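You operate a simulated robot arm through the tools that you are given. There is no shell and no other tool. Be economical: measure what you need, move in short steps, check, and stop when the job is done.

You are at the controls of a simulated two-armed robot. One attempt, no reset.

JOB
Wipe up the spill on the top of the numbered bench with the red rag and put it back.

Only the result counts: the job must be done as asked and must still hold three seconds after the hand-in. Knocking over, shifting, dropping, spilling or breaking anything else fails it.

ROBOT AND FRAMES
Two 7-joint arms with two-finger parallel grippers on one trunk, on a base that drives. Base frame: it is fixed to the floor where the robot stands at the start and does not move with it; the origin is under the middle of the robot, x ahead of it, y to its left, z up. Units: cm, rad, N and s.
The left shoulder is at the start at [4.5, 10.1, 111], the right one opposite. With the tool pointing down near the work surface each hand reaches from about 22 to 52 cm from the robot's upright axis, wherever it stands, measured 20 degrees to its own side. Payload 2.4 kg a hand.
The tool frame of a hand sits at the grasp point between the pads (the TCP): z along the fingers, y along the line on which they close. The tips reach 2.4 cm beyond it. The gripper opens to 6.8 cm. The fingers are 1.7 cm wide and 1 cm thick; the gripper's body (4 by 7 cm) begins 4.1 cm behind the TCP.
Orientation is that of the tool frame in the base frame, as [roll, pitch, yaw] about the fixed x, y, z axes, in that order (R = Rz(yaw) Ry(pitch) Rx(roll)). With the fingers straight down and closing along the base's y, the tool's x points along the base's -x, its y along +y and its z along -z.

CONTROLS
- The arms move only by the tool nudge_tool. It takes "left_motion", "right_motion" or both (then of equal length, played together; a hand with none holds still); each is a list of rows, each an object of numbers (a shift or turn left out is 0, a gripper value left out holds the last): "dx", "dy", "dz": the shift along the base's x, y, z in m; "wx", "wy", "wz": the turn, a rotation vector about the base's x, y, z in rad. In form: [{"dx": .., "dy": .., "dz": .., "wx": .., "wy": .., "wz": ..}, ...]. A call has 1 to 12 rows; each row is the pose to reach, as a shift and turn from the pose commanded when the call began. "left_hand" and "right_hand" are, for a hand that has rows, the opening, from 0 (shut) to 1 (fully open), set as the call begins (left out, the last holds). A row lasts 0.2 s, in which the tool goes at most 5 cm and 0.15 rad; a call with a longer step from one row to the next is refused whole, and so is a gripper value outside its range. Where a pose cannot be reached the arm comes as near as it can. A force on the tool above 40 N (or 10 N above the force at the start of the call, whichever is more), or a blocked arm, ends the call early, and 0.2 s more pass. Each finger travels about 7.2 cm/s and halts on what it meets, pressing with about 34 N; the grip force reading is that of the motor and also rises with nothing between the fingers. The clock runs only during rows and for 0.2 s after the last one: add rows that repeat a pose to give the fingers time. It gives the time, the measured TCP pose, the force on the tool (base axes), the opening and the grip force at its end, in the units of the frame above (readings bear some noise), with the torque about the TCP (base axes, N m) and any sound that the robot's microphone picked up.
- Cameras (640 x 400 px; columns grow to the right, rows downward): "scene" is now at [13.2, -2.52, 127.61]; the picture's right is [-0.28, -0.96, 0.00], its down [-0.50, 0.15, -0.85] and it looks along [0.82, -0.24, -0.53] (base axes); focal length 263 px, centre (320, 200). "left" rides on the left gripper at [8.4, -1.1, -7.5] in its tool frame; the picture's right is [0.13, 0.99, 0.00], its down [-0.60, 0.08, -0.79] and it looks along [-0.79, 0.10, 0.61] (tool axes); focal length 251 px, centre (320, 200). "right" rides on the right gripper at [8.4, 1.1, -7.5] in its tool frame; the picture's right is [-0.13, 0.99, 0.00], its down [-0.60, -0.08, -0.79] and it looks along [-0.79, -0.10, 0.61] (tool axes); focal length 251 px, centre (320, 200). There is no depth. A picture from a camera that has moved, and an enlarged one, comes with that camera's place and axes in the base frame and with its lens.
- get_image(camera): a new picture of that camera. No time passes.
- lift_body(by): slides the trunk up (or, below 0, down) by that many cm; the arms and the scene camera ride with it, the base frame stays. It gives what a move gives, with no picture.
- drive_base(legs): drives the robot by 1 to 6 legs, each [ahead, left, turn to the left] in cm, cm and rad, along the robot's own axes; the way and the turn of a leg run together, so that a leg with both is an arc; at most 150 cm and 3.142 rad a leg. The arms and the cameras ride along, it lands a little off, and it stops where it bumps. It gives what a move gives.
- turn_head(pan, tilt): turns the head with the scene camera to pan (to the left, within 1.501 rad either way) and tilt (down, from -0.506 to 1.204), counted from straight ahead of the robot. It gives what a move gives.
- enlarge(camera, box): a new picture of the part [left, top, right, bottom] of that camera's present view, enlarged. No time passes.
- hand_in(): hands the job in; it is judged then, once.

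Go step by step. Nothing tells you exact positions but the pictures and the camera data: compare them with the known pose of the tool, close in by small moves and look again before you grip or let go. The budget is 120 turns and 108 pictures, counting those below and the enlarged ones. Unless the task says otherwise, let go and move clear before handing in, and close with one line.

The tools are called by a JSON object that holds its "fn" and its "kwargs". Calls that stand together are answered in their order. nudge_tool: Moves the arms, as the interface text tells. Its arguments: {"type":"object","properties":{"left_motion":{"type":"array","items":{"type":"object","properties":{"dx":{"type":"number"},"dy":{"type":"number"},"dz":{"type":"number"},"wx":{"type":"number"},"wy":{"type":"number"},"wz":{"type":"number"}}}},"left_hand":{"type":"number"},"right_motion":{"type":"array","items":{"type":"object","properties":{"dx":{"type":"number"},"dy":{"type":"number"},"dz":{"type":"number"},"wx":{"type":"number"},"wy":{"type":"number"},"wz":{"type":"number"}}}},"right_hand":{"type":"number"}},"required":[]} The other tools are called the same way: lift_body (by) slides the trunk up or down; drive_base (legs) drives the base; turn_head (pan, tilt) turns the head that bears the scene camera; get_image (camera) takes a picture; enlarge (camera, box) takes an enlarged picture of a part of a camera's view; hand_in () hands the job in.

At the start:

```text
time: 0.0
left_tool_pos: [27.6, 0.6, 114.0]
left_ee_rot: [3.141, 0.001, 3.141]
left_force: [-0.1, -0.9, -0.4]
left_moment: [-0.01, -0.01, -0.02]
left_grip_width: 6.8
left_gripper_force: 0.1
right_tool_pos: [24.29, -21.81, 110.1]
right_ee_rot: [-3.14, 0.0, -3.14]
right_force: [0.0, -0.6, 1.0]
right_moment: [0.0, -0.02, -0.01]
right_grip_width: 6.81
right_gripper_force: 0.1
trunk travel left (down, up): [-32.5, 52.4]
robot x, y, heading: [0.04, 0.22, -0.001]
head pan, tilt: [-0.284, 0.553]
```

scene: 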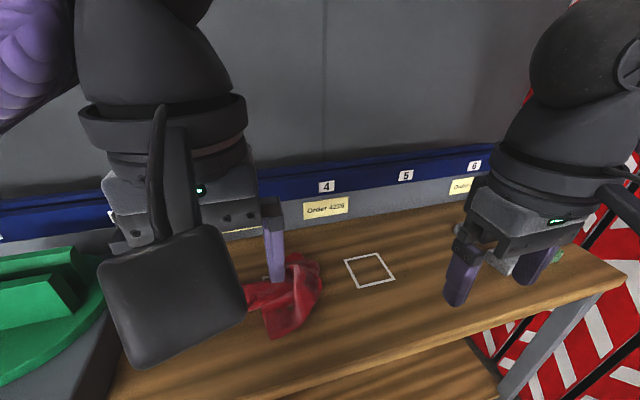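
right: 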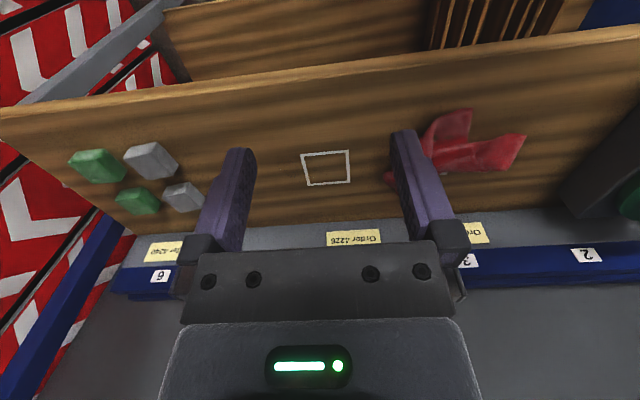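
left: 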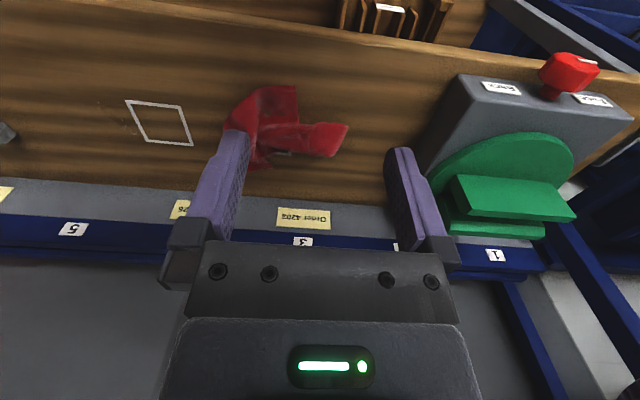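

I see a bench with slots numbered 1–6, a red rag near slot 3, a white outlined square by slot 5, and blocks. I don't see the spill yet, so I'll look around with the head.

{"fn": "turn_head", "kwargs": {"pan": 0.3, "tilt": 0.7}}

{"fn": "get_image", "kwargs": {"camera": "scene"}}

{"fn": "turn_head", "kwargs": {"pan": -0.7, "tilt": 0.7}}

{"fn": "get_image", "kwargs": {"camera": "scene"}}

{"fn": "enlarge", "kwargs": {"camera": "right", "box": [0, 60, 640, 260]}}

{"fn": "enlarge", "kwargs": {"camera": "left", "box": [0, 40, 440, 260]}}

```text
time: 1.0
left_tool_pos: [27.53, 0.6, 113.99]
left_ee_rot: [-3.141, -0.001, 3.141]
left_force: [-0.3, 0.1, -0.4]
left_moment: [-0.01, 0.0, -0.03]
left_grip_width: 6.78
left_gripper_force: 0.0
right_tool_pos: [24.21, -22.03, 110.02]
right_ee_rot: [-3.141, -0.001, -3.139]
right_force: [-0.6, -0.2, 0.7]
right_moment: [-0.02, 0.03, 0.02]
right_grip_width: 6.81
right_gripper_force: 0.0
trunk travel left (down, up): [-32.5, 52.4]
robot x, y, heading: [-0.11, 0.0, -0.005]
head pan, tilt: [0.3, 0.7]
```

```text
104 pictures are left
camera scene: at [12.7, 2.5, 126.33], right [0.29, -0.96, 0.0], down [-0.62, -0.19, -0.76], along [0.73, 0.23, -0.64], focal length 263 px, centre (320, 200)
```

scene: 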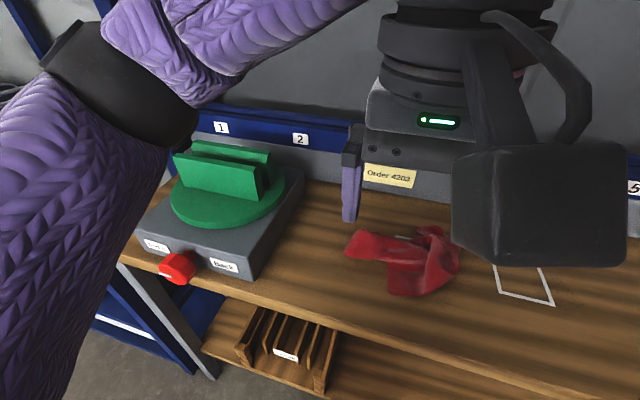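

```text
time: 2.3
left_tool_pos: [27.57, 0.72, 113.96]
left_ee_rot: [-3.141, -0.001, 3.14]
left_force: [0.2, 0.5, -0.1]
left_moment: [0.0, 0.0, 0.01]
left_grip_width: 6.81
left_gripper_force: 0.2
right_tool_pos: [24.17, -21.81, 110.02]
right_ee_rot: [-3.139, 0.001, -3.141]
right_force: [-0.5, -0.1, 0.0]
right_moment: [0.0, 0.0, -0.03]
right_grip_width: 6.81
right_gripper_force: 0.1
trunk travel left (down, up): [-32.5, 52.4]
robot x, y, heading: [-0.02, 0.23, -0.003]
head pan, tilt: [-0.7, 0.7]
```

```text
103 pictures are left
camera scene: at [11.09, -5.47, 126.33], right [-0.64, -0.77, 0.0], down [-0.49, 0.41, -0.76], along [0.59, -0.49, -0.64], focal length 263 px, centre (320, 200)
```

scene: 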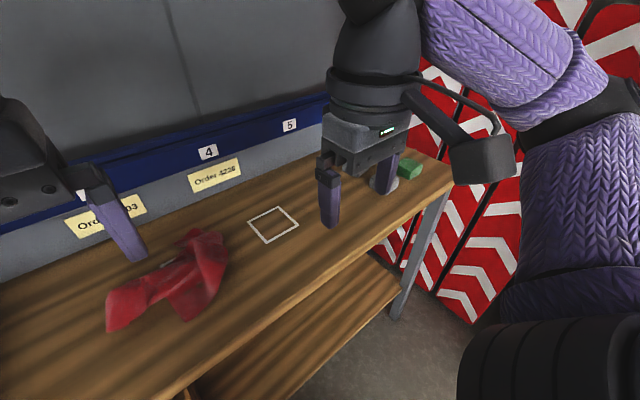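

```text
1.00 times, centred on (320, 160) of right (not enlarged: the box is as wide or as high as the picture)
camera zoom: at [15.84, -20.79, 117.58], right [0.13, 0.99, 0.0], down [0.6, -0.08, 0.79], along [0.79, -0.1, -0.61], focal length 251 px, centre (320, 240)
```

zoom: 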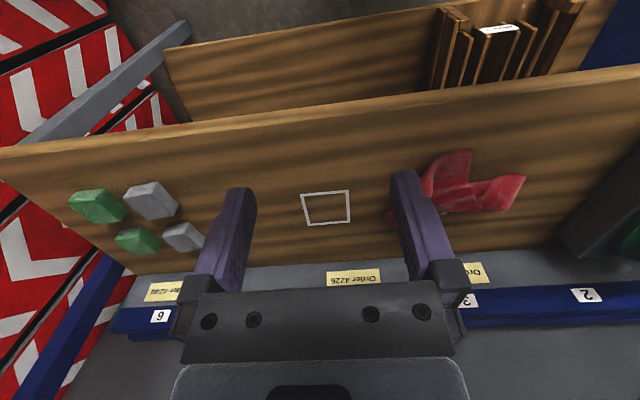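

```text
1.45 times, centred on (220, 150) of left
camera zoom: at [19.23, -0.39, 121.39], right [-0.13, 0.99, 0.0], down [0.6, 0.08, 0.79], along [0.79, 0.1, -0.61], focal length 366 px, centre (466, 273)
```

zoom: 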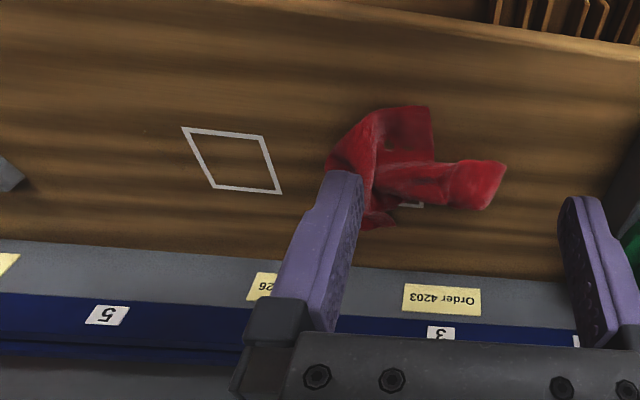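

The rag seems to sit on its own white mark, with one corner showing under it. There is still no spill in view, so I'll look further around.

{"fn": "turn_head", "kwargs": {"pan": 1.4, "tilt": 0.5}}

{"fn": "get_image", "kwargs": {"camera": "scene"}}

{"fn": "turn_head", "kwargs": {"pan": -1.4, "tilt": 0.5}}

{"fn": "get_image", "kwargs": {"camera": "scene"}}

{"fn": "turn_head", "kwargs": {"pan": 0, "tilt": 0.9}}

{"fn": "get_image", "kwargs": {"camera": "scene"}}

```text
time: 4.3
left_tool_pos: [27.66, 0.65, 114.06]
left_ee_rot: [3.142, 0.001, -3.141]
left_force: [0.3, 1.2, 0.8]
left_moment: [0.01, -0.01, 0.01]
left_grip_width: 6.8
left_gripper_force: 0.1
right_tool_pos: [24.3, -21.9, 110.1]
right_ee_rot: [-3.141, -0.001, -3.141]
right_force: [-0.5, 0.0, 0.2]
right_moment: [0.03, 0.05, -0.02]
right_grip_width: 6.76
right_gripper_force: 0.1
trunk travel left (down, up): [-32.5, 52.4]
robot x, y, heading: [-0.4, 0.3, 0.003]
head pan, tilt: [1.4, 0.499]
```

```text
100 pictures are left
camera scene: at [6.14, 8.96, 128.1], right [0.99, -0.17, 0.0], down [-0.08, -0.47, -0.88], along [0.15, 0.87, -0.48], focal length 263 px, centre (320, 200)
```

scene: 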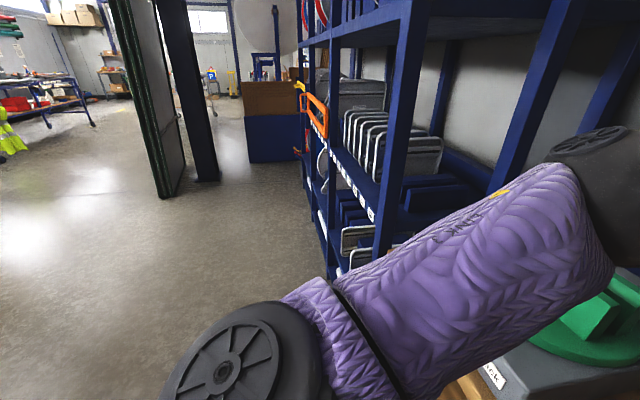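

```text
time: 6.7
left_tool_pos: [27.62, 0.7, 113.99]
left_ee_rot: [-3.14, 0.0, 3.141]
left_force: [1.0, 0.3, 0.7]
left_moment: [0.03, 0.0, -0.04]
left_grip_width: 6.8
left_gripper_force: 0.0
right_tool_pos: [24.17, -21.81, 110.11]
right_ee_rot: [-3.141, 0.0, -3.139]
right_force: [-0.2, -1.2, -0.7]
right_moment: [-0.02, -0.01, 0.01]
right_grip_width: 6.78
right_gripper_force: 0.1
trunk travel left (down, up): [-32.5, 52.4]
robot x, y, heading: [-0.15, -0.16, -0.002]
head pan, tilt: [-1.4, 0.499]
```

```text
99 pictures are left
camera scene: at [6.14, -8.97, 128.1], right [-0.99, -0.17, 0.0], down [-0.08, 0.47, -0.88], along [0.15, -0.87, -0.48], focal length 263 px, centre (320, 200)
```

scene: 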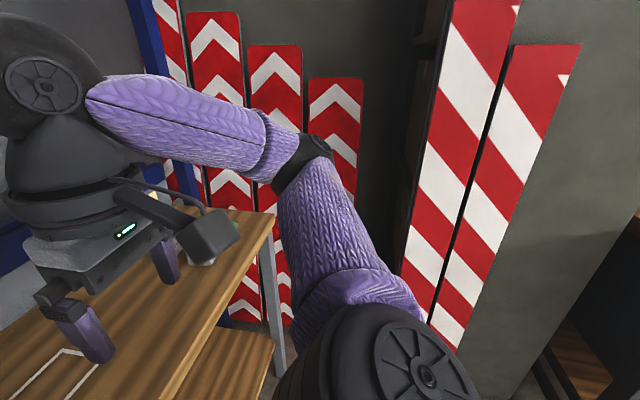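

```text
time: 8.3
left_tool_pos: [27.58, 0.67, 114.06]
left_ee_rot: [3.141, 0.0, 3.14]
left_force: [-0.7, -0.1, -0.5]
left_moment: [-0.03, -0.02, -0.02]
left_grip_width: 6.81
left_gripper_force: 0.0
right_tool_pos: [24.2, -21.84, 110.05]
right_ee_rot: [-3.138, -0.001, -3.14]
right_force: [-0.1, -1.1, -1.1]
right_moment: [-0.02, 0.02, -0.02]
right_grip_width: 6.8
right_gripper_force: 0.0
trunk travel left (down, up): [-32.5, 52.4]
robot x, y, heading: [-0.09, -0.18, -0.002]
head pan, tilt: [0.0, 0.901]
```

```text
98 pictures are left
camera scene: at [12.14, -0.01, 124.71], right [0.0, -1.0, 0.0], down [-0.78, 0.0, -0.62], along [0.62, 0.0, -0.78], focal length 263 px, centre (320, 200)
```

scene: 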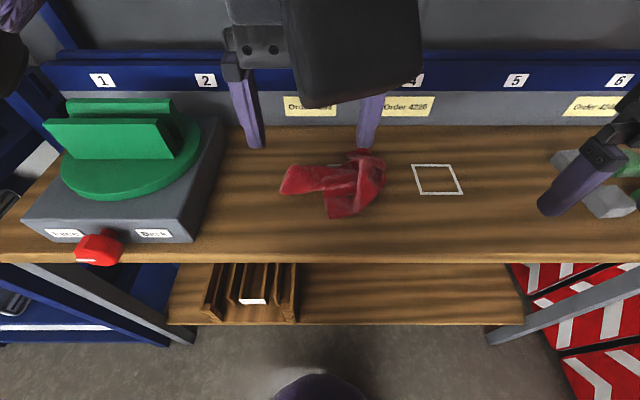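

The bench top looks clean apart from the items on it, so I'll enlarge it and look for a faint spill.

{"fn": "enlarge", "kwargs": {"camera": "scene", "box": [220, 110, 420, 235]}}

{"fn": "enlarge", "kwargs": {"camera": "scene", "box": [400, 110, 600, 235]}}

{"fn": "enlarge", "kwargs": {"camera": "right", "box": [20, 70, 260, 240]}}

```text
3.20 times, centred on (320, 172) of scene
camera zoom: at [12.14, -0.01, 124.71], right [0.0, -1.0, 0.0], down [-0.78, 0.0, -0.62], along [0.62, 0.0, -0.78], focal length 841 px, centre (320, 288)
```

zoom: 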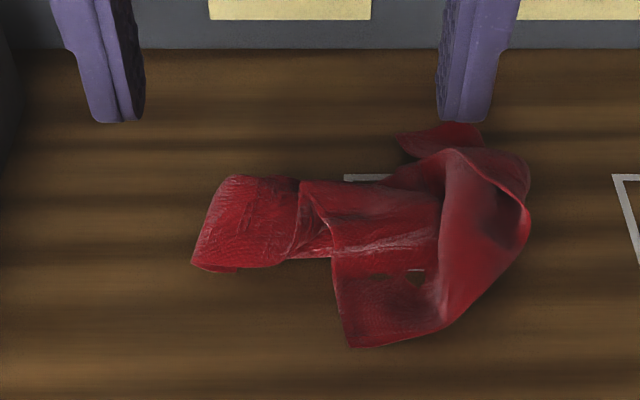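

```text
3.20 times, centred on (500, 172) of scene
camera zoom: at [12.14, -0.01, 124.71], right [0.0, -1.0, 0.0], down [-0.78, 0.0, -0.62], along [0.62, 0.0, -0.78], focal length 841 px, centre (-256, 288)
```

zoom: 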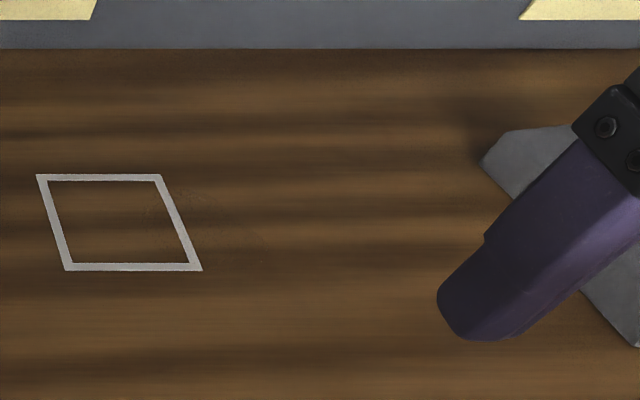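

```text
2.35 times, centred on (140, 155) of right
camera zoom: at [15.84, -20.79, 117.59], right [0.13, 0.99, 0.0], down [0.6, -0.08, 0.79], along [0.79, -0.1, -0.61], focal length 592 px, centre (744, 306)
```

zoom: 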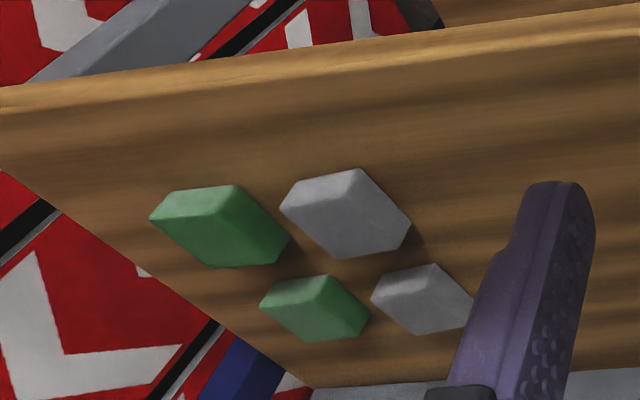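

There is a faint speckled blotch around the right edge of the outlined square. I'll zoom in on it.

{"fn": "enlarge", "kwargs": {"camera": "scene", "box": [405, 145, 501, 205]}}

{"fn": "enlarge", "kwargs": {"camera": "right", "box": [230, 130, 406, 240]}}

{"fn": "enlarge", "kwargs": {"camera": "left", "box": [80, 80, 240, 180]}}

```text
6.67 times, centred on (453, 175) of scene
camera zoom: at [12.14, -0.01, 124.71], right [0.0, -1.0, 0.0], down [-0.78, 0.0, -0.62], along [0.62, 0.0, -0.78], focal length 1753 px, centre (-567, 367)
```

zoom: 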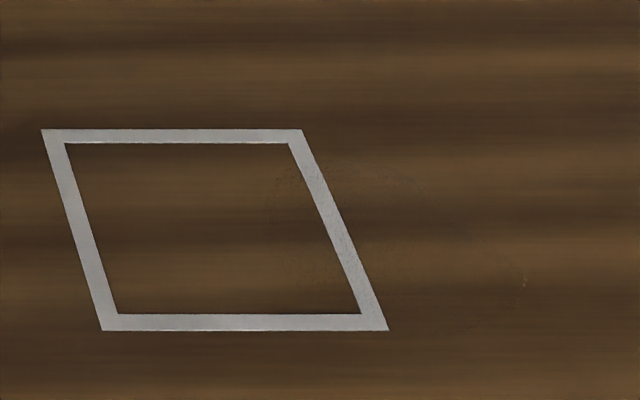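

```text
3.64 times, centred on (318, 185) of right
camera zoom: at [15.84, -20.79, 117.59], right [0.13, 0.99, 0.0], down [0.6, -0.08, 0.79], along [0.79, -0.1, -0.61], focal length 914 px, centre (327, 254)
```

zoom: 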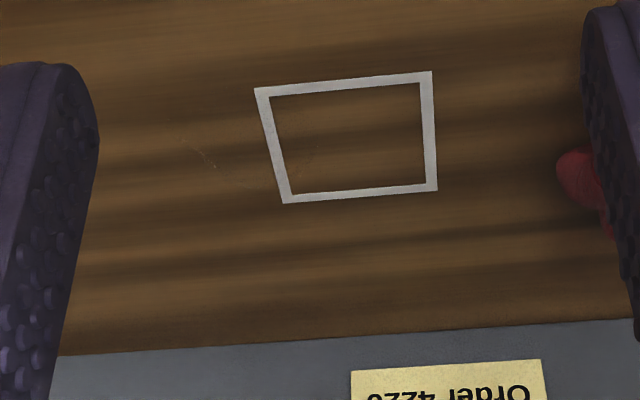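

```text
4.00 times, centred on (160, 130) of left
camera zoom: at [19.23, -0.39, 121.39], right [-0.13, 0.99, 0.0], down [0.6, 0.08, 0.79], along [0.79, 0.1, -0.61], focal length 1006 px, centre (960, 480)
```

zoom: 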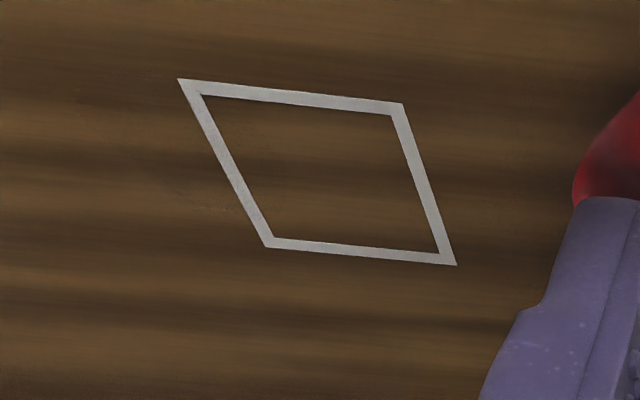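

The spill is a clear film straddling the right edge of the empty outlined square. I put it at x 44–52, y −25 to −33, with the bench top at z≈85.3. The rag lies around (47,−5) over another white mark at x 45–53, y −1.7 to −10. I'll move the left hand aside and drive a little right and ahead, so the right hand can reach both.

{"fn": "nudge_tool", "kwargs": {"left_motion": [{"dy": 0.05}, {"dy": 0.1}, {"dy": 0.14}, {"dy": 0.14}]}}

{"fn": "drive_base", "kwargs": {"legs": [[0, -8, 0], [4, 0, 0]]}}

{"fn": "turn_head", "kwargs": {"pan": 0, "tilt": 1.0}}

{"fn": "get_image", "kwargs": {"camera": "scene"}}

{"fn": "get_image", "kwargs": {"camera": "right"}}

```text
time: 9.3
left_tool_pos: [27.47, 14.8, 113.99]
left_ee_rot: [3.141, 0.0, -3.14]
left_force: [-0.2, 1.2, -0.1]
left_moment: [-0.02, 0.01, 0.01]
left_grip_width: 6.78
left_gripper_force: 0.0
right_tool_pos: [24.29, -21.84, 110.05]
right_ee_rot: [-3.139, 0.0, -3.141]
right_force: [0.3, 0.1, 0.2]
right_moment: [-0.01, -0.01, 0.03]
right_grip_width: 6.8
right_gripper_force: 0.1
trunk travel left (down, up): [-32.5, 52.4]
robot x, y, heading: [0.04, 0.09, -0.0]
head pan, tilt: [0.0, 0.901]
```

```text
time: 10.8
left_tool_pos: [31.6, 6.75, 113.92]
left_ee_rot: [3.14, 0.0, -3.141]
left_force: [1.0, -1.6, 0.3]
left_moment: [-0.01, 0.0, -0.01]
left_grip_width: 6.82
left_gripper_force: 0.0
right_tool_pos: [28.26, -29.91, 109.97]
right_ee_rot: [-3.138, -0.001, -3.139]
right_force: [-0.2, 0.5, 0.0]
right_moment: [-0.03, 0.02, 0.01]
right_grip_width: 6.82
right_gripper_force: 0.1
trunk travel left (down, up): [-32.5, 52.4]
robot x, y, heading: [3.68, -8.07, -0.0]
head pan, tilt: [0.0, 0.901]
```

```text
time: 11.5
left_tool_pos: [31.55, 6.6, 114.11]
left_ee_rot: [-3.142, 0.001, 3.14]
left_force: [0.1, -1.0, 0.7]
left_moment: [-0.02, 0.05, 0.0]
left_grip_width: 6.8
left_gripper_force: 0.0
right_tool_pos: [28.29, -30.0, 110.18]
right_ee_rot: [3.14, -0.001, -3.141]
right_force: [0.1, -1.0, -1.0]
right_moment: [0.02, -0.01, -0.02]
right_grip_width: 6.77
right_gripper_force: 0.0
trunk travel left (down, up): [-32.5, 52.4]
robot x, y, heading: [4.09, -8.31, -0.001]
head pan, tilt: [0.0, 1.0]
```

```text
91 pictures are left
camera scene: at [15.56, -8.03, 123.99], right [0.0, -1.0, 0.0], down [-0.84, 0.0, -0.54], along [0.54, 0.0, -0.84], focal length 263 px, centre (320, 200)
```

scene: 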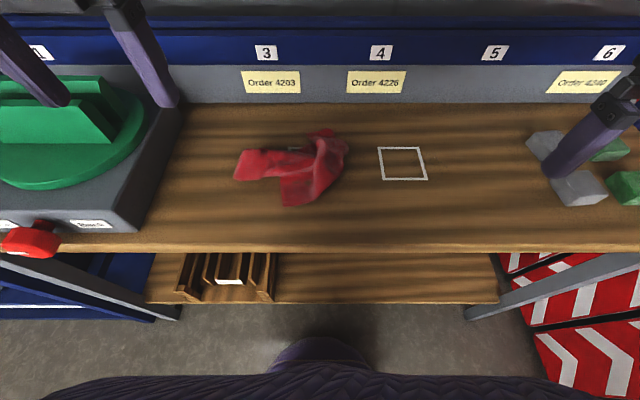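

```text
90 pictures are left
camera right: at [19.83, -28.82, 117.59], right [0.13, 0.99, 0.0], down [0.6, -0.08, 0.79], along [0.79, -0.1, -0.61], focal length 251 px, centre (320, 200)
```

right: 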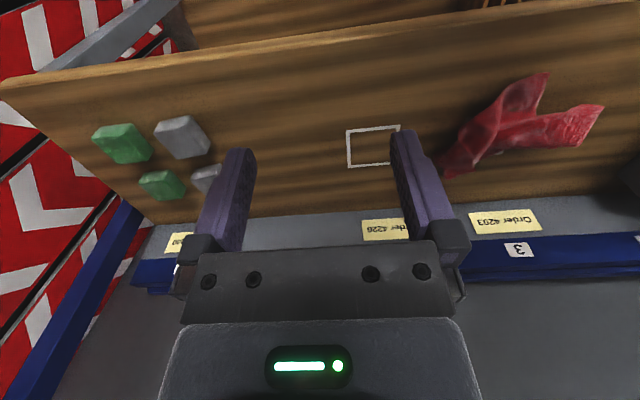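

The base arrived cleanly. Now I'll bring the right hand to a point above the rag, at about (44,−8,102).

{"fn": "nudge_tool", "kwargs": {"right_motion": [{"dx": 0.02, "dy": 0.04}, {"dx": 0.04, "dy": 0.08, "dz": -0.01}, {"dx": 0.06, "dy": 0.12, "dz": -0.02}, {"dx": 0.08, "dy": 0.16, "dz": -0.03}, {"dx": 0.11, "dy": 0.19, "dz": -0.05}, {"dx": 0.14, "dy": 0.21, "dz": -0.07}, {"dx": 0.16, "dy": 0.22, "dz": -0.08}, {"dx": 0.16, "dy": 0.22, "dz": -0.08}]}}

{"fn": "get_image", "kwargs": {"camera": "scene"}}

{"fn": "get_image", "kwargs": {"camera": "right"}}

```text
time: 13.3
left_tool_pos: [31.51, 6.64, 113.94]
left_ee_rot: [-3.141, 0.0, 3.14]
left_force: [-0.3, 0.0, 0.4]
left_moment: [0.0, 0.01, 0.02]
left_grip_width: 6.8
left_gripper_force: 0.2
right_tool_pos: [43.98, -8.02, 102.07]
right_ee_rot: [-3.141, -0.001, 3.14]
right_force: [0.5, -0.9, -0.1]
right_moment: [0.02, 0.06, 0.0]
right_grip_width: 6.8
right_gripper_force: 0.1
trunk travel left (down, up): [-32.5, 52.4]
robot x, y, heading: [4.19, -7.83, -0.0]
head pan, tilt: [0.0, 1.0]
```

```text
89 pictures are left
camera scene: at [15.57, -8.02, 123.99], right [0.0, -1.0, 0.0], down [-0.84, 0.0, -0.54], along [0.54, 0.0, -0.84], focal length 263 px, centre (320, 200)
```

scene: 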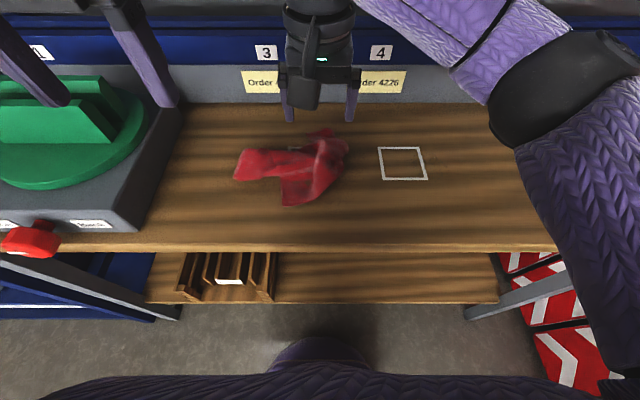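

```text
88 pictures are left
camera right: at [35.58, -6.91, 109.5], right [0.13, 0.99, 0.0], down [0.6, -0.08, 0.79], along [0.79, -0.1, -0.61], focal length 251 px, centre (320, 200)
```

right: 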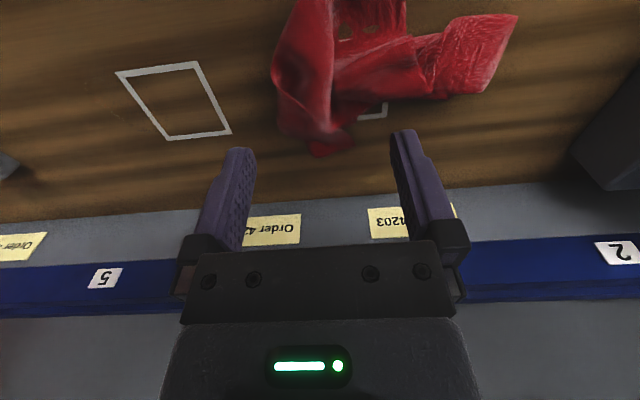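

The ridge of the rag runs roughly along x at about (46,−9). I'll get a closer look before gripping.

{"fn": "enlarge", "kwargs": {"camera": "scene", "box": [220, 115, 364, 205]}}

{"fn": "enlarge", "kwargs": {"camera": "right", "box": [240, 0, 520, 175]}}

```text
4.44 times, centred on (292, 160) of scene
camera zoom: at [15.57, -8.02, 123.99], right [0.0, -1.0, 0.0], down [-0.84, 0.0, -0.54], along [0.54, 0.0, -0.84], focal length 1168 px, centre (444, 378)
```

zoom: 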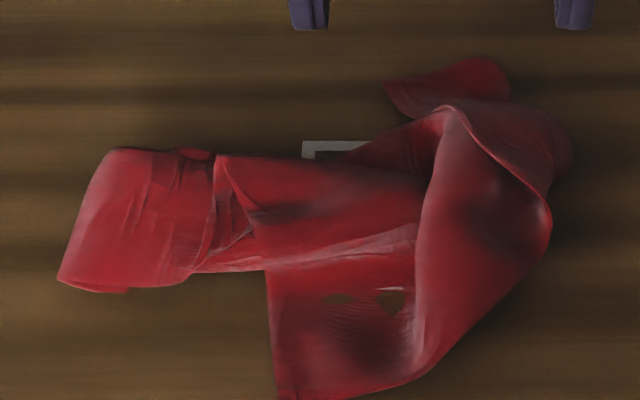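

```text
2.29 times, centred on (380, 88) of right
camera zoom: at [35.58, -6.91, 109.5], right [0.13, 0.99, 0.0], down [0.6, -0.08, 0.79], along [0.79, -0.1, -0.61], focal length 575 px, centre (183, 457)
```

zoom: 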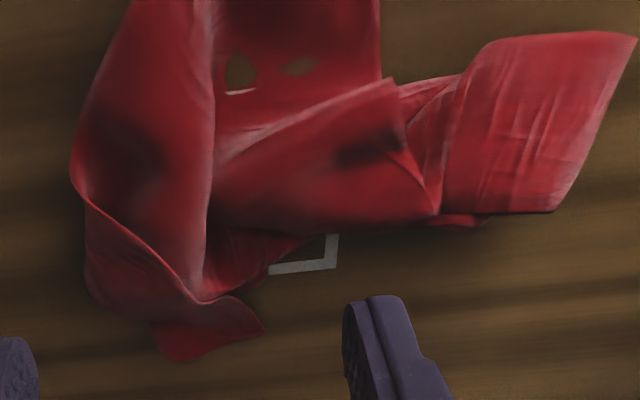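

The ridge is about 5 cm wide, with its centre near (46,−9.5). I'll descend in part and check.

{"fn": "nudge_tool", "kwargs": {"right_motion": [{"dx": 0.02, "dy": -0.015, "dz": -0.02}, {"dx": 0.02, "dy": -0.015, "dz": -0.05}, {"dx": 0.02, "dy": -0.015, "dz": -0.08}, {"dx": 0.02, "dy": -0.015, "dz": -0.095}, {"dx": 0.02, "dy": -0.015, "dz": -0.095}], "right_hand": 1}}

{"fn": "get_image", "kwargs": {"camera": "right"}}

{"fn": "enlarge", "kwargs": {"camera": "scene", "box": [220, 75, 412, 195]}}

```text
time: 14.5
left_tool_pos: [31.62, 6.69, 114.05]
left_ee_rot: [-3.14, 0.001, -3.141]
left_force: [0.3, 0.5, 0.3]
left_moment: [0.02, 0.03, -0.01]
left_grip_width: 6.77
left_gripper_force: 0.0
right_tool_pos: [46.25, -9.41, 92.49]
right_ee_rot: [-3.141, 0.0, 3.141]
right_force: [-0.3, 0.5, 0.5]
right_moment: [-0.02, 0.02, 0.0]
right_grip_width: 6.81
right_gripper_force: 0.1
trunk travel left (down, up): [-32.5, 52.4]
robot x, y, heading: [4.35, -7.79, -0.002]
head pan, tilt: [0.0, 1.0]
```

```text
85 pictures are left
camera right: at [37.85, -8.31, 99.97], right [0.13, 0.99, 0.0], down [0.6, -0.08, 0.79], along [0.79, -0.1, -0.61], focal length 251 px, centre (320, 200)
```

right: 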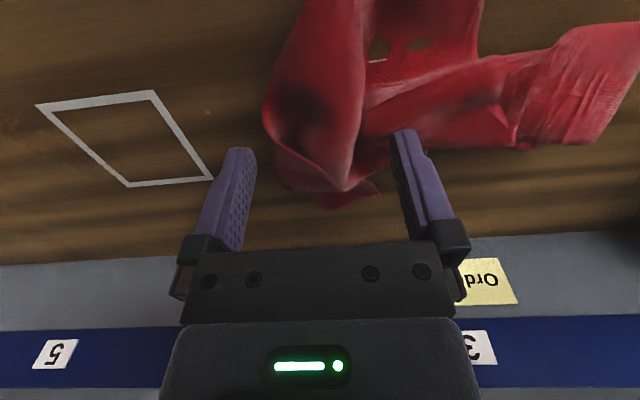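

```text
3.33 times, centred on (316, 135) of scene
camera zoom: at [15.57, -8.02, 123.99], right [0.0, -1.0, 0.0], down [-0.84, 0.0, -0.54], along [0.54, 0.0, -0.84], focal length 876 px, centre (333, 417)
```

zoom: 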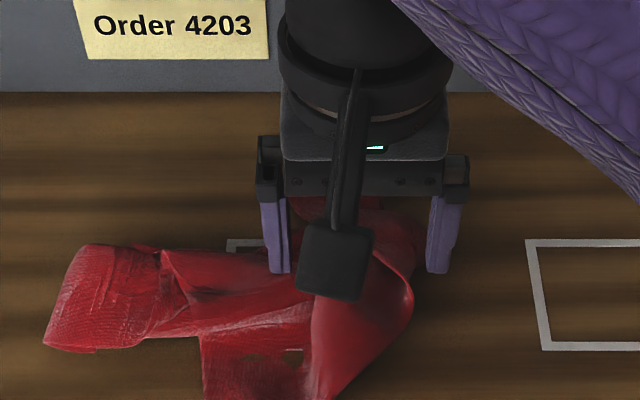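

The ridge sits centred between the fingers. I'll descend to TCP z≈88.2 and close.

{"fn": "nudge_tool", "kwargs": {"right_motion": [{"dz": -0.02}, {"dz": -0.035}, {"dz": -0.042}, {"dz": -0.042}]}}

{"fn": "get_image", "kwargs": {"camera": "right"}}

```text
time: 15.5
left_tool_pos: [31.57, 6.69, 114.12]
left_ee_rot: [3.141, 0.0, 3.141]
left_force: [0.1, -0.5, -1.0]
left_moment: [-0.01, 0.02, -0.01]
left_grip_width: 6.77
left_gripper_force: 0.1
right_tool_pos: [46.2, -9.26, 88.53]
right_ee_rot: [-3.14, 0.002, -3.141]
right_force: [0.1, -0.4, 1.3]
right_moment: [-0.01, 0.0, -0.01]
right_grip_width: 6.8
right_gripper_force: 0.1
trunk travel left (down, up): [-32.5, 52.4]
robot x, y, heading: [3.77, -8.18, 0.001]
head pan, tilt: [0.0, 1.0]
```

```text
83 pictures are left
camera right: at [37.79, -8.25, 95.98], right [0.13, 0.99, 0.0], down [0.6, -0.08, 0.79], along [0.79, -0.1, -0.61], focal length 251 px, centre (320, 200)
```

right: 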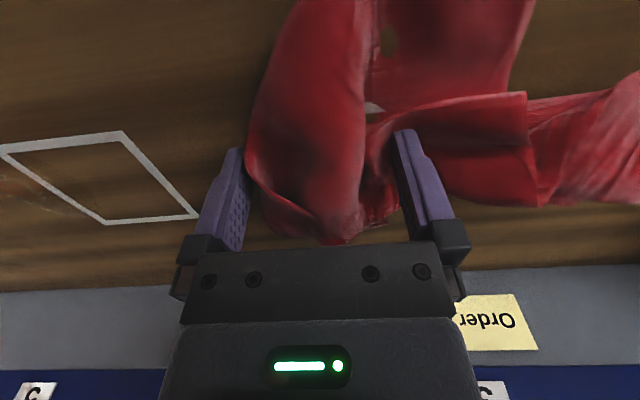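

The cloth is between the fingers, so I'll close the gripper.

{"fn": "nudge_tool", "kwargs": {"right_motion": [{}, {}, {}, {}, {}, {}], "right_hand": 0}}

{"fn": "get_image", "kwargs": {"camera": "right"}}

```text
time: 16.9
left_tool_pos: [31.48, 6.59, 114.01]
left_ee_rot: [-3.141, 0.001, 3.141]
left_force: [0.1, 0.0, 0.0]
left_moment: [0.03, 0.01, -0.04]
left_grip_width: 6.81
left_gripper_force: 0.1
right_tool_pos: [46.16, -9.33, 88.42]
right_ee_rot: [-3.14, 0.002, 3.14]
right_force: [0.4, 0.6, -0.9]
right_moment: [0.04, -0.02, -0.01]
right_grip_width: 0.29
right_gripper_force: 26.9
trunk travel left (down, up): [-32.5, 52.4]
robot x, y, heading: [4.27, -7.9, 0.002]
head pan, tilt: [0.0, 1.0]
```

```text
82 pictures are left
camera right: at [37.8, -8.26, 95.99], right [0.13, 0.99, 0.0], down [0.6, -0.08, 0.79], along [0.79, -0.1, -0.61], focal length 251 px, centre (320, 200)
```

right: 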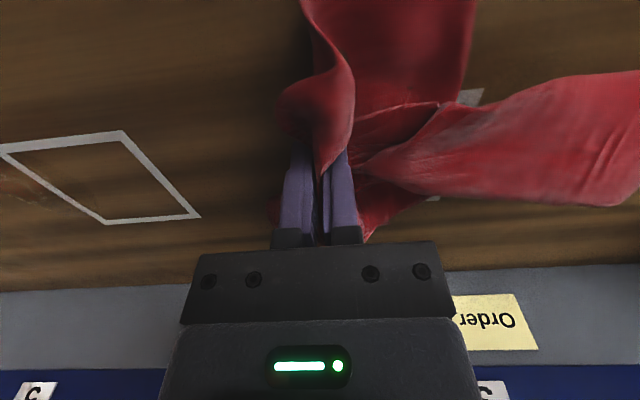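

The cloth is held (0.29 cm opening). I'll lift a little to check the grip.

{"fn": "nudge_tool", "kwargs": {"right_motion": [{"dz": 0.02}, {"dz": 0.04}, {"dz": 0.06}, {"dz": 0.08}, {"dz": 0.08}]}}

{"fn": "get_image", "kwargs": {"camera": "right"}}

{"fn": "get_image", "kwargs": {"camera": "scene"}}

```text
time: 18.1
left_tool_pos: [31.49, 6.61, 114.01]
left_ee_rot: [-3.141, -0.001, -3.141]
left_force: [-0.4, -0.1, 0.8]
left_moment: [0.01, 0.01, 0.01]
left_grip_width: 6.81
left_gripper_force: 0.0
right_tool_pos: [46.17, -9.45, 96.43]
right_ee_rot: [-3.14, 0.0, 3.141]
right_force: [-1.1, -0.8, 0.0]
right_moment: [0.01, 0.01, 0.0]
right_grip_width: 0.31
right_gripper_force: 26.5
trunk travel left (down, up): [-32.5, 52.4]
robot x, y, heading: [3.83, -8.04, -0.001]
head pan, tilt: [0.0, 1.0]
```

```text
81 pictures are left
camera right: at [37.8, -8.34, 103.91], right [0.13, 0.99, 0.0], down [0.6, -0.08, 0.79], along [0.79, -0.1, -0.61], focal length 251 px, centre (320, 200)
```

right: 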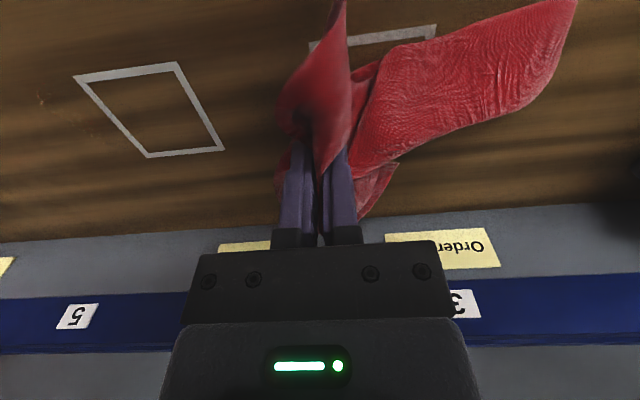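

```text
80 pictures are left
camera scene: at [15.57, -8.02, 123.99], right [0.0, -1.0, 0.0], down [-0.84, 0.0, -0.54], along [0.54, 0.0, -0.84], focal length 263 px, centre (320, 200)
```

scene: 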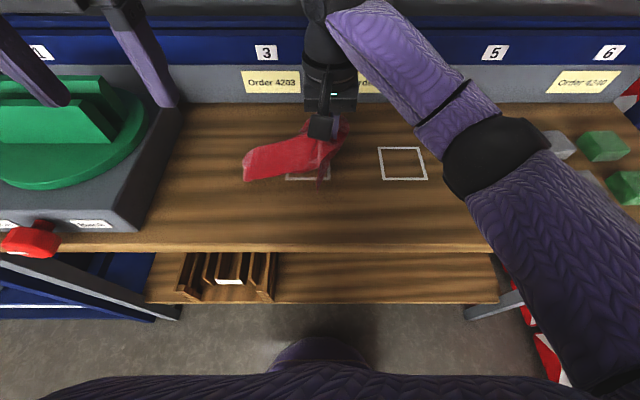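

The grip holds and the rag's home mark is fully visible now. I'll carry the rag over the spill.

{"fn": "nudge_tool", "kwargs": {"right_motion": [{"dx": 0.0, "dy": -0.04}, {"dx": 0.01, "dy": -0.08}, {"dx": 0.015, "dy": -0.12}, {"dx": 0.02, "dy": -0.16}, {"dx": 0.02, "dy": -0.2}, {"dx": 0.02, "dy": -0.2}]}}

{"fn": "get_image", "kwargs": {"camera": "right"}}

{"fn": "get_image", "kwargs": {"camera": "scene"}}

```text
time: 19.5
left_tool_pos: [31.48, 6.72, 114.06]
left_ee_rot: [-3.141, 0.001, 3.14]
left_force: [0.9, 0.3, 0.0]
left_moment: [0.03, -0.01, 0.0]
left_grip_width: 6.8
left_gripper_force: 0.0
right_tool_pos: [48.34, -29.71, 96.27]
right_ee_rot: [-3.14, 0.001, 3.141]
right_force: [-0.4, -0.2, 0.2]
right_moment: [-0.02, 0.03, -0.02]
right_grip_width: 0.28
right_gripper_force: 26.8
trunk travel left (down, up): [-32.5, 52.4]
robot x, y, heading: [4.03, -8.09, 0.001]
head pan, tilt: [0.0, 1.0]
```

```text
79 pictures are left
camera right: at [40.01, -28.68, 103.82], right [0.13, 0.99, 0.0], down [0.6, -0.08, 0.79], along [0.79, -0.1, -0.61], focal length 251 px, centre (320, 200)
```

right: 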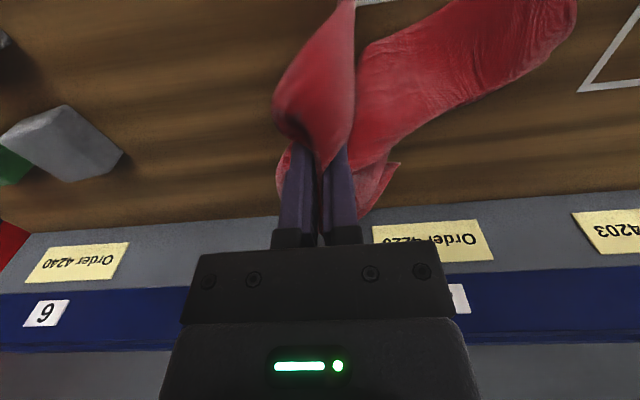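

```text
78 pictures are left
camera scene: at [15.57, -8.04, 123.99], right [0.0, -1.0, 0.0], down [-0.84, 0.0, -0.54], along [0.54, 0.0, -0.84], focal length 263 px, centre (320, 200)
```

scene: 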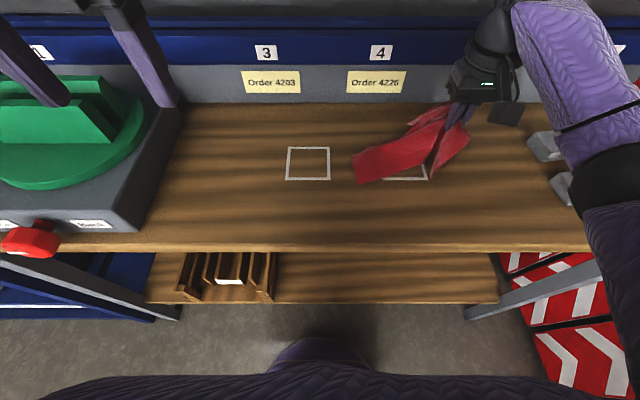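

The rag hangs over the spill. I'll lower it, watching the force.

{"fn": "nudge_tool", "kwargs": {"right_motion": [{"dz": -0.03}, {"dz": -0.06}, {"dz": -0.075}, {"dz": -0.08}, {"dz": -0.082}]}}

{"fn": "get_image", "kwargs": {"camera": "right"}}

{"fn": "enlarge", "kwargs": {"camera": "scene", "box": [340, 75, 532, 195]}}

```text
time: 20.7
left_tool_pos: [31.49, 6.74, 114.01]
left_ee_rot: [3.141, 0.0, 3.139]
left_force: [1.0, 0.5, -0.6]
left_moment: [-0.01, 0.01, 0.01]
left_grip_width: 6.82
left_gripper_force: 0.1
right_tool_pos: [48.17, -29.42, 88.14]
right_ee_rot: [-3.14, 0.003, 3.141]
right_force: [-0.8, -1.8, 8.4]
right_moment: [-0.06, 0.05, -0.01]
right_grip_width: 0.3
right_gripper_force: 26.6
trunk travel left (down, up): [-32.5, 52.4]
robot x, y, heading: [4.53, -8.3, -0.0]
head pan, tilt: [0.0, 1.0]
```

```text
77 pictures are left
camera right: at [39.84, -28.38, 95.68], right [0.13, 0.99, 0.0], down [0.6, -0.08, 0.79], along [0.79, -0.1, -0.61], focal length 251 px, centre (320, 200)
```

right: 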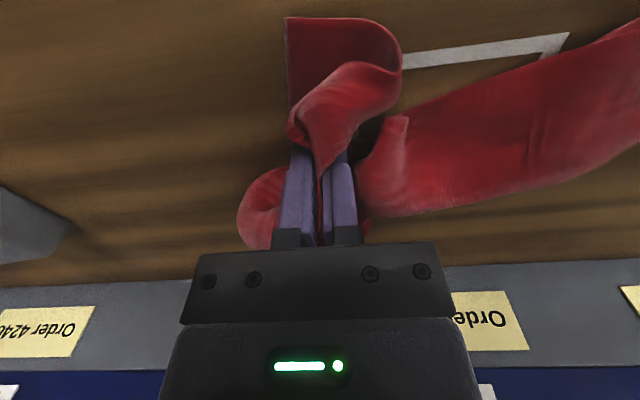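

```text
3.33 times, centred on (436, 135) of scene
camera zoom: at [15.51, -8.02, 124.01], right [0.0, -1.0, 0.0], down [-0.84, 0.0, -0.54], along [0.54, 0.0, -0.84], focal length 876 px, centre (-67, 417)
```

zoom: 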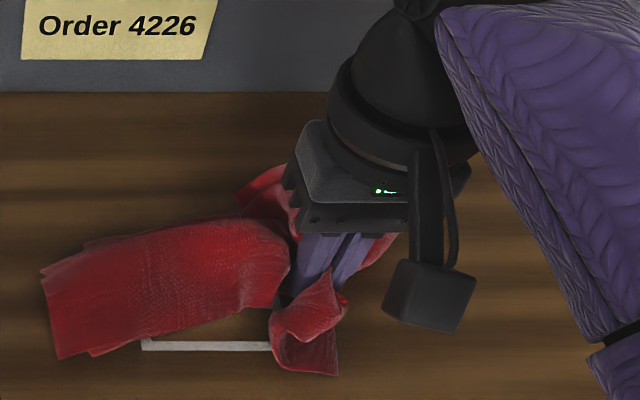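

Contact at about 8 N. I'll now wipe in lanes across the spill area.

{"fn": "nudge_tool", "kwargs": {"right_motion": [{"dx": 0.02, "dy": -0.02}, {"dx": 0.04, "dy": -0.045}, {"dx": 0.04, "dy": -0.02}, {"dx": 0.04, "dy": 0.02}, {"dx": 0.03, "dy": 0.045}, {"dx": 0.02, "dy": 0.02}, {"dx": 0.02, "dy": -0.02}, {"dx": 0.015, "dy": -0.05}, {"dx": 0.0, "dy": -0.02}, {"dx": 0.0, "dy": 0.02}, {"dx": -0.01, "dy": 0.045}, {"dx": -0.02, "dy": 0.02}]}}

{"fn": "nudge_tool", "kwargs": {"right_motion": [{"dy": -0.03}, {"dx": 0.0, "dy": -0.06}, {"dx": -0.015, "dy": -0.05}, {"dx": -0.02, "dy": -0.02}, {"dx": -0.02, "dy": 0.02}, {"dx": -0.01, "dy": 0.03}, {"dx": 0.02, "dy": 0.01}, {"dx": 0.05, "dy": 0.0}, {"dx": 0.06, "dy": -0.03}, {"dx": 0.03, "dy": -0.03}, {"dx": 0.0, "dy": -0.03}, {"dx": 0.0, "dy": -0.03}]}}

{"fn": "get_image", "kwargs": {"camera": "right"}}

{"fn": "enlarge", "kwargs": {"camera": "scene", "box": [340, 75, 532, 195]}}

```text
time: 23.3
left_tool_pos: [31.6, 6.51, 114.04]
left_ee_rot: [-3.141, 0.001, 3.14]
left_force: [-0.2, 0.0, -0.1]
left_moment: [-0.06, -0.03, 0.01]
left_grip_width: 6.81
left_gripper_force: 0.0
right_tool_pos: [45.99, -27.59, 88.16]
right_ee_rot: [-3.138, 0.001, 3.141]
right_force: [-0.3, 0.4, 0.5]
right_moment: [-0.03, 0.02, -0.02]
right_grip_width: 0.29
right_gripper_force: 26.6
trunk travel left (down, up): [-32.5, 52.4]
robot x, y, heading: [3.74, -7.99, 0.002]
head pan, tilt: [0.0, 1.0]
```

```text
time: 25.9
left_tool_pos: [31.47, 6.77, 113.99]
left_ee_rot: [3.141, -0.001, -3.141]
left_force: [-0.3, 0.3, -0.4]
left_moment: [-0.02, 0.0, -0.01]
left_grip_width: 6.82
left_gripper_force: 0.1
right_tool_pos: [46.1, -30.4, 88.09]
right_ee_rot: [-3.14, 0.0, -3.141]
right_force: [0.3, -0.4, -0.3]
right_moment: [0.0, -0.03, -0.02]
right_grip_width: 0.3
right_gripper_force: 26.8
trunk travel left (down, up): [-32.5, 52.4]
robot x, y, heading: [4.21, -7.65, -0.0]
head pan, tilt: [0.0, 1.0]
```

```text
75 pictures are left
camera right: at [37.74, -29.3, 95.69], right [0.13, 0.99, 0.0], down [0.6, -0.08, 0.79], along [0.79, -0.1, -0.61], focal length 251 px, centre (320, 200)
```

right: 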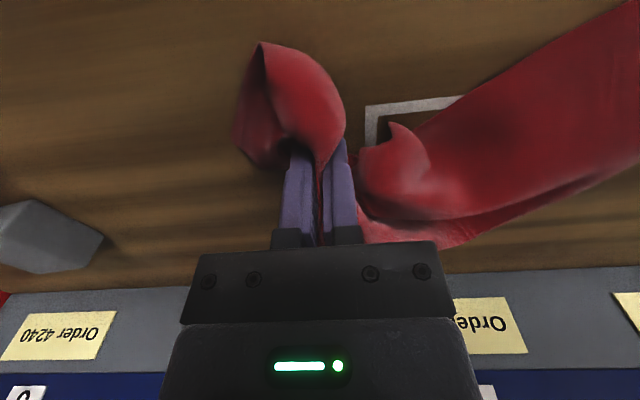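

```text
3.33 times, centred on (436, 135) of scene
camera zoom: at [15.56, -8.04, 123.99], right [0.0, -1.0, 0.0], down [-0.84, 0.0, -0.54], along [0.54, 0.0, -0.84], focal length 876 px, centre (-67, 417)
```

zoom: 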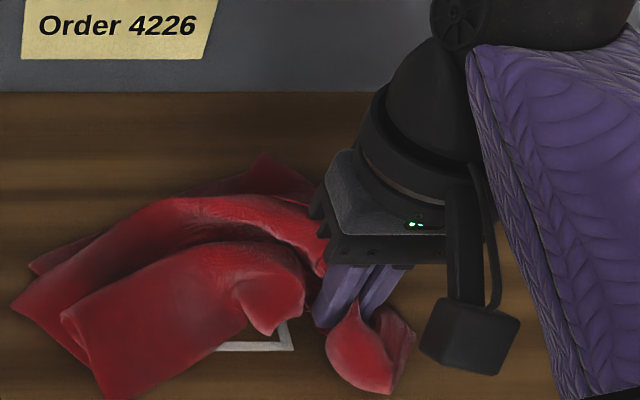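

I'll lift the rag away to check what is left of the spill.

{"fn": "nudge_tool", "kwargs": {"right_motion": [{"dz": 0.04}, {"dz": 0.08, "dy": 0.01}, {"dz": 0.1, "dy": 0.05}, {"dz": 0.1, "dy": 0.1}, {"dz": 0.1, "dy": 0.15}, {"dz": 0.1, "dy": 0.2}, {"dz": 0.1, "dy": 0.2}]}}

{"fn": "get_image", "kwargs": {"camera": "scene"}}

{"fn": "enlarge", "kwargs": {"camera": "scene", "box": [370, 130, 498, 210]}}

{"fn": "get_image", "kwargs": {"camera": "right"}}

```text
time: 27.5
left_tool_pos: [31.56, 6.68, 113.99]
left_ee_rot: [3.14, 0.002, 3.14]
left_force: [1.1, 0.2, 0.1]
left_moment: [0.0, 0.02, -0.04]
left_grip_width: 6.8
left_gripper_force: 0.1
right_tool_pos: [46.37, -10.5, 97.76]
right_ee_rot: [-3.139, -0.001, -3.141]
right_force: [-0.3, -1.0, 0.3]
right_moment: [-0.01, 0.01, -0.01]
right_grip_width: 0.32
right_gripper_force: 26.7
trunk travel left (down, up): [-32.5, 52.4]
robot x, y, heading: [3.9, -8.31, 0.002]
head pan, tilt: [0.0, 1.0]
```

```text
73 pictures are left
camera scene: at [15.57, -8.01, 123.99], right [0.0, -1.0, 0.0], down [-0.84, 0.0, -0.54], along [0.54, 0.0, -0.84], focal length 263 px, centre (320, 200)
```

scene: 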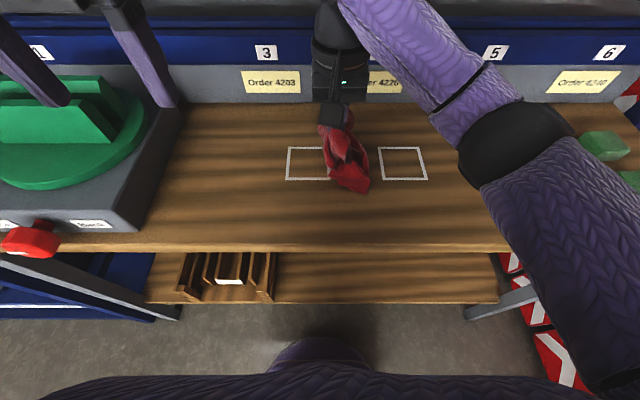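

```text
5.00 times, centred on (434, 170) of scene
camera zoom: at [15.57, -8.01, 123.99], right [0.0, -1.0, 0.0], down [-0.84, 0.0, -0.54], along [0.54, 0.0, -0.84], focal length 1314 px, centre (-250, 350)
```

zoom: 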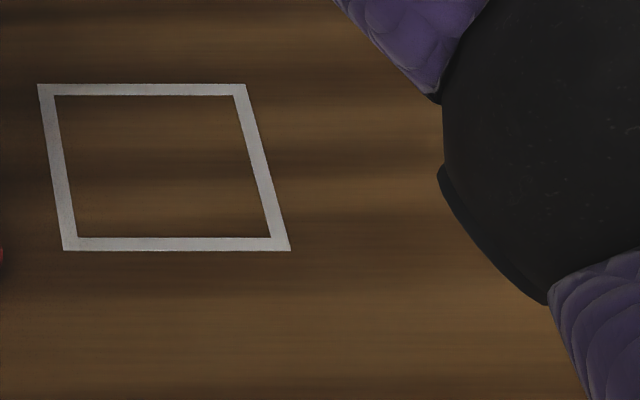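

```text
71 pictures are left
camera right: at [38.03, -9.45, 105.37], right [0.13, 0.99, 0.0], down [0.6, -0.08, 0.79], along [0.79, -0.1, -0.61], focal length 251 px, centre (320, 200)
```

right: 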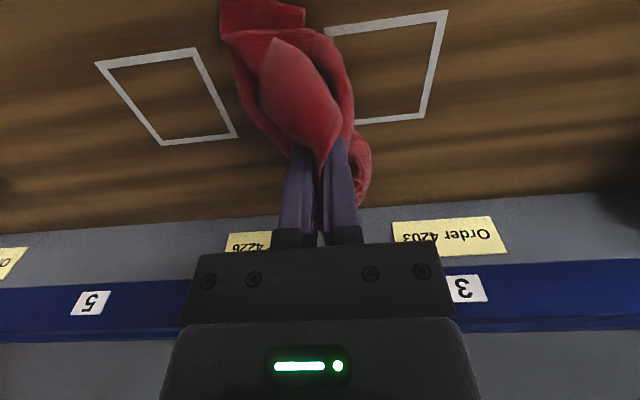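

The film seems gone. I'll check with a zoom from the wrist camera and look over the rest of the area.

{"fn": "enlarge", "kwargs": {"camera": "right", "box": [0, 30, 240, 180]}}

{"fn": "enlarge", "kwargs": {"camera": "scene", "box": [400, 140, 464, 180]}}

```text
2.67 times, centred on (120, 105) of right
camera zoom: at [38.03, -9.45, 105.37], right [0.13, 0.99, 0.0], down [0.6, -0.08, 0.79], along [0.79, -0.1, -0.61], focal length 670 px, centre (853, 453)
```

zoom: 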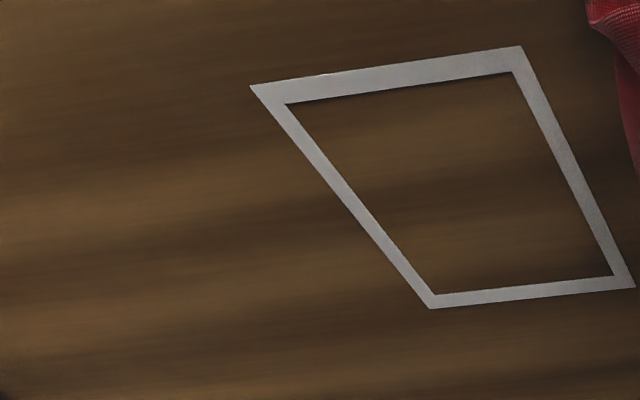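

```text
10.00 times, centred on (432, 160) of scene
camera zoom: at [15.57, -8.01, 123.99], right [0.0, -1.0, 0.0], down [-0.84, 0.0, -0.54], along [0.54, 0.0, -0.84], focal length 2629 px, centre (-800, 600)
```

zoom: 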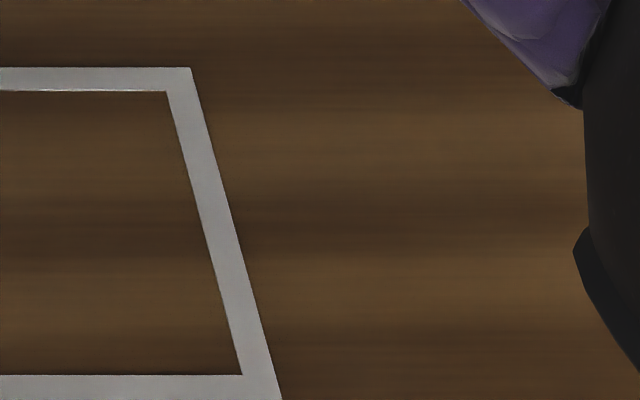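

The spill is wiped. Next I'll put the rag back on its own mark, centred at (49,−6). It hangs toward −x and −y from the grip, so I'll lower it at about (51,−4).

{"fn": "nudge_tool", "kwargs": {"right_motion": [{"dx": 0.02, "dy": 0.03}, {"dx": 0.047, "dy": 0.06}, {"dx": 0.047, "dy": 0.06, "dz": -0.03}, {"dx": 0.047, "dy": 0.06, "dz": -0.06}, {"dx": 0.047, "dy": 0.06, "dz": -0.085}, {"dx": 0.047, "dy": 0.06, "dz": -0.085}]}}

{"fn": "get_image", "kwargs": {"camera": "right"}}

{"fn": "get_image", "kwargs": {"camera": "scene"}}

```text
time: 28.9
left_tool_pos: [31.45, 6.73, 114.01]
left_ee_rot: [3.141, 0.0, -3.141]
left_force: [-0.4, 0.1, 0.6]
left_moment: [0.01, -0.02, 0.01]
left_grip_width: 6.81
left_gripper_force: 0.1
right_tool_pos: [50.01, -4.69, 89.79]
right_ee_rot: [-3.141, -0.001, 3.141]
right_force: [0.1, 0.4, 0.4]
right_moment: [-0.01, 0.06, 0.0]
right_grip_width: 0.31
right_gripper_force: 26.7
right hand out of reach, approached as far as the arm can: row 2, 3, 4, 5, 6
trunk travel left (down, up): [-32.5, 52.4]
robot x, y, heading: [4.08, -7.86, 0.001]
head pan, tilt: [0.0, 1.0]
```

```text
68 pictures are left
camera right: at [41.63, -3.62, 97.33], right [0.13, 0.99, 0.0], down [0.6, -0.08, 0.79], along [0.79, -0.1, -0.61], focal length 251 px, centre (320, 200)
```

right: 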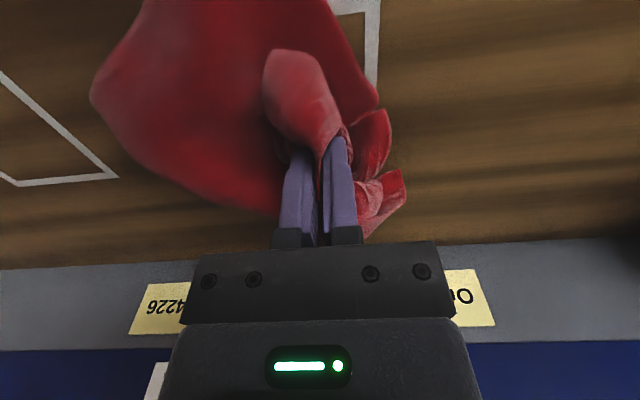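

```text
67 pictures are left
camera scene: at [15.56, -8.02, 123.99], right [0.0, -1.0, 0.0], down [-0.84, 0.0, -0.54], along [0.54, 0.0, -0.84], focal length 263 px, centre (320, 200)
```

scene: 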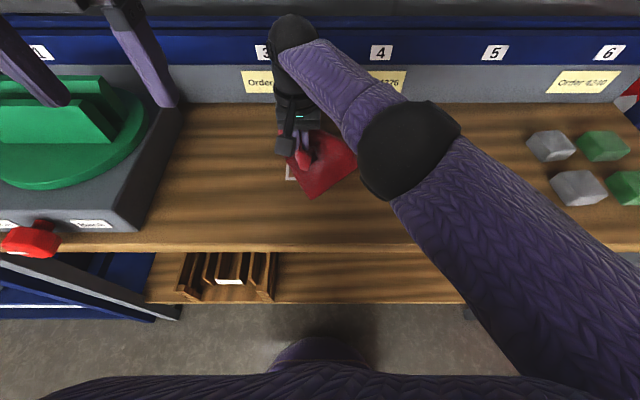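

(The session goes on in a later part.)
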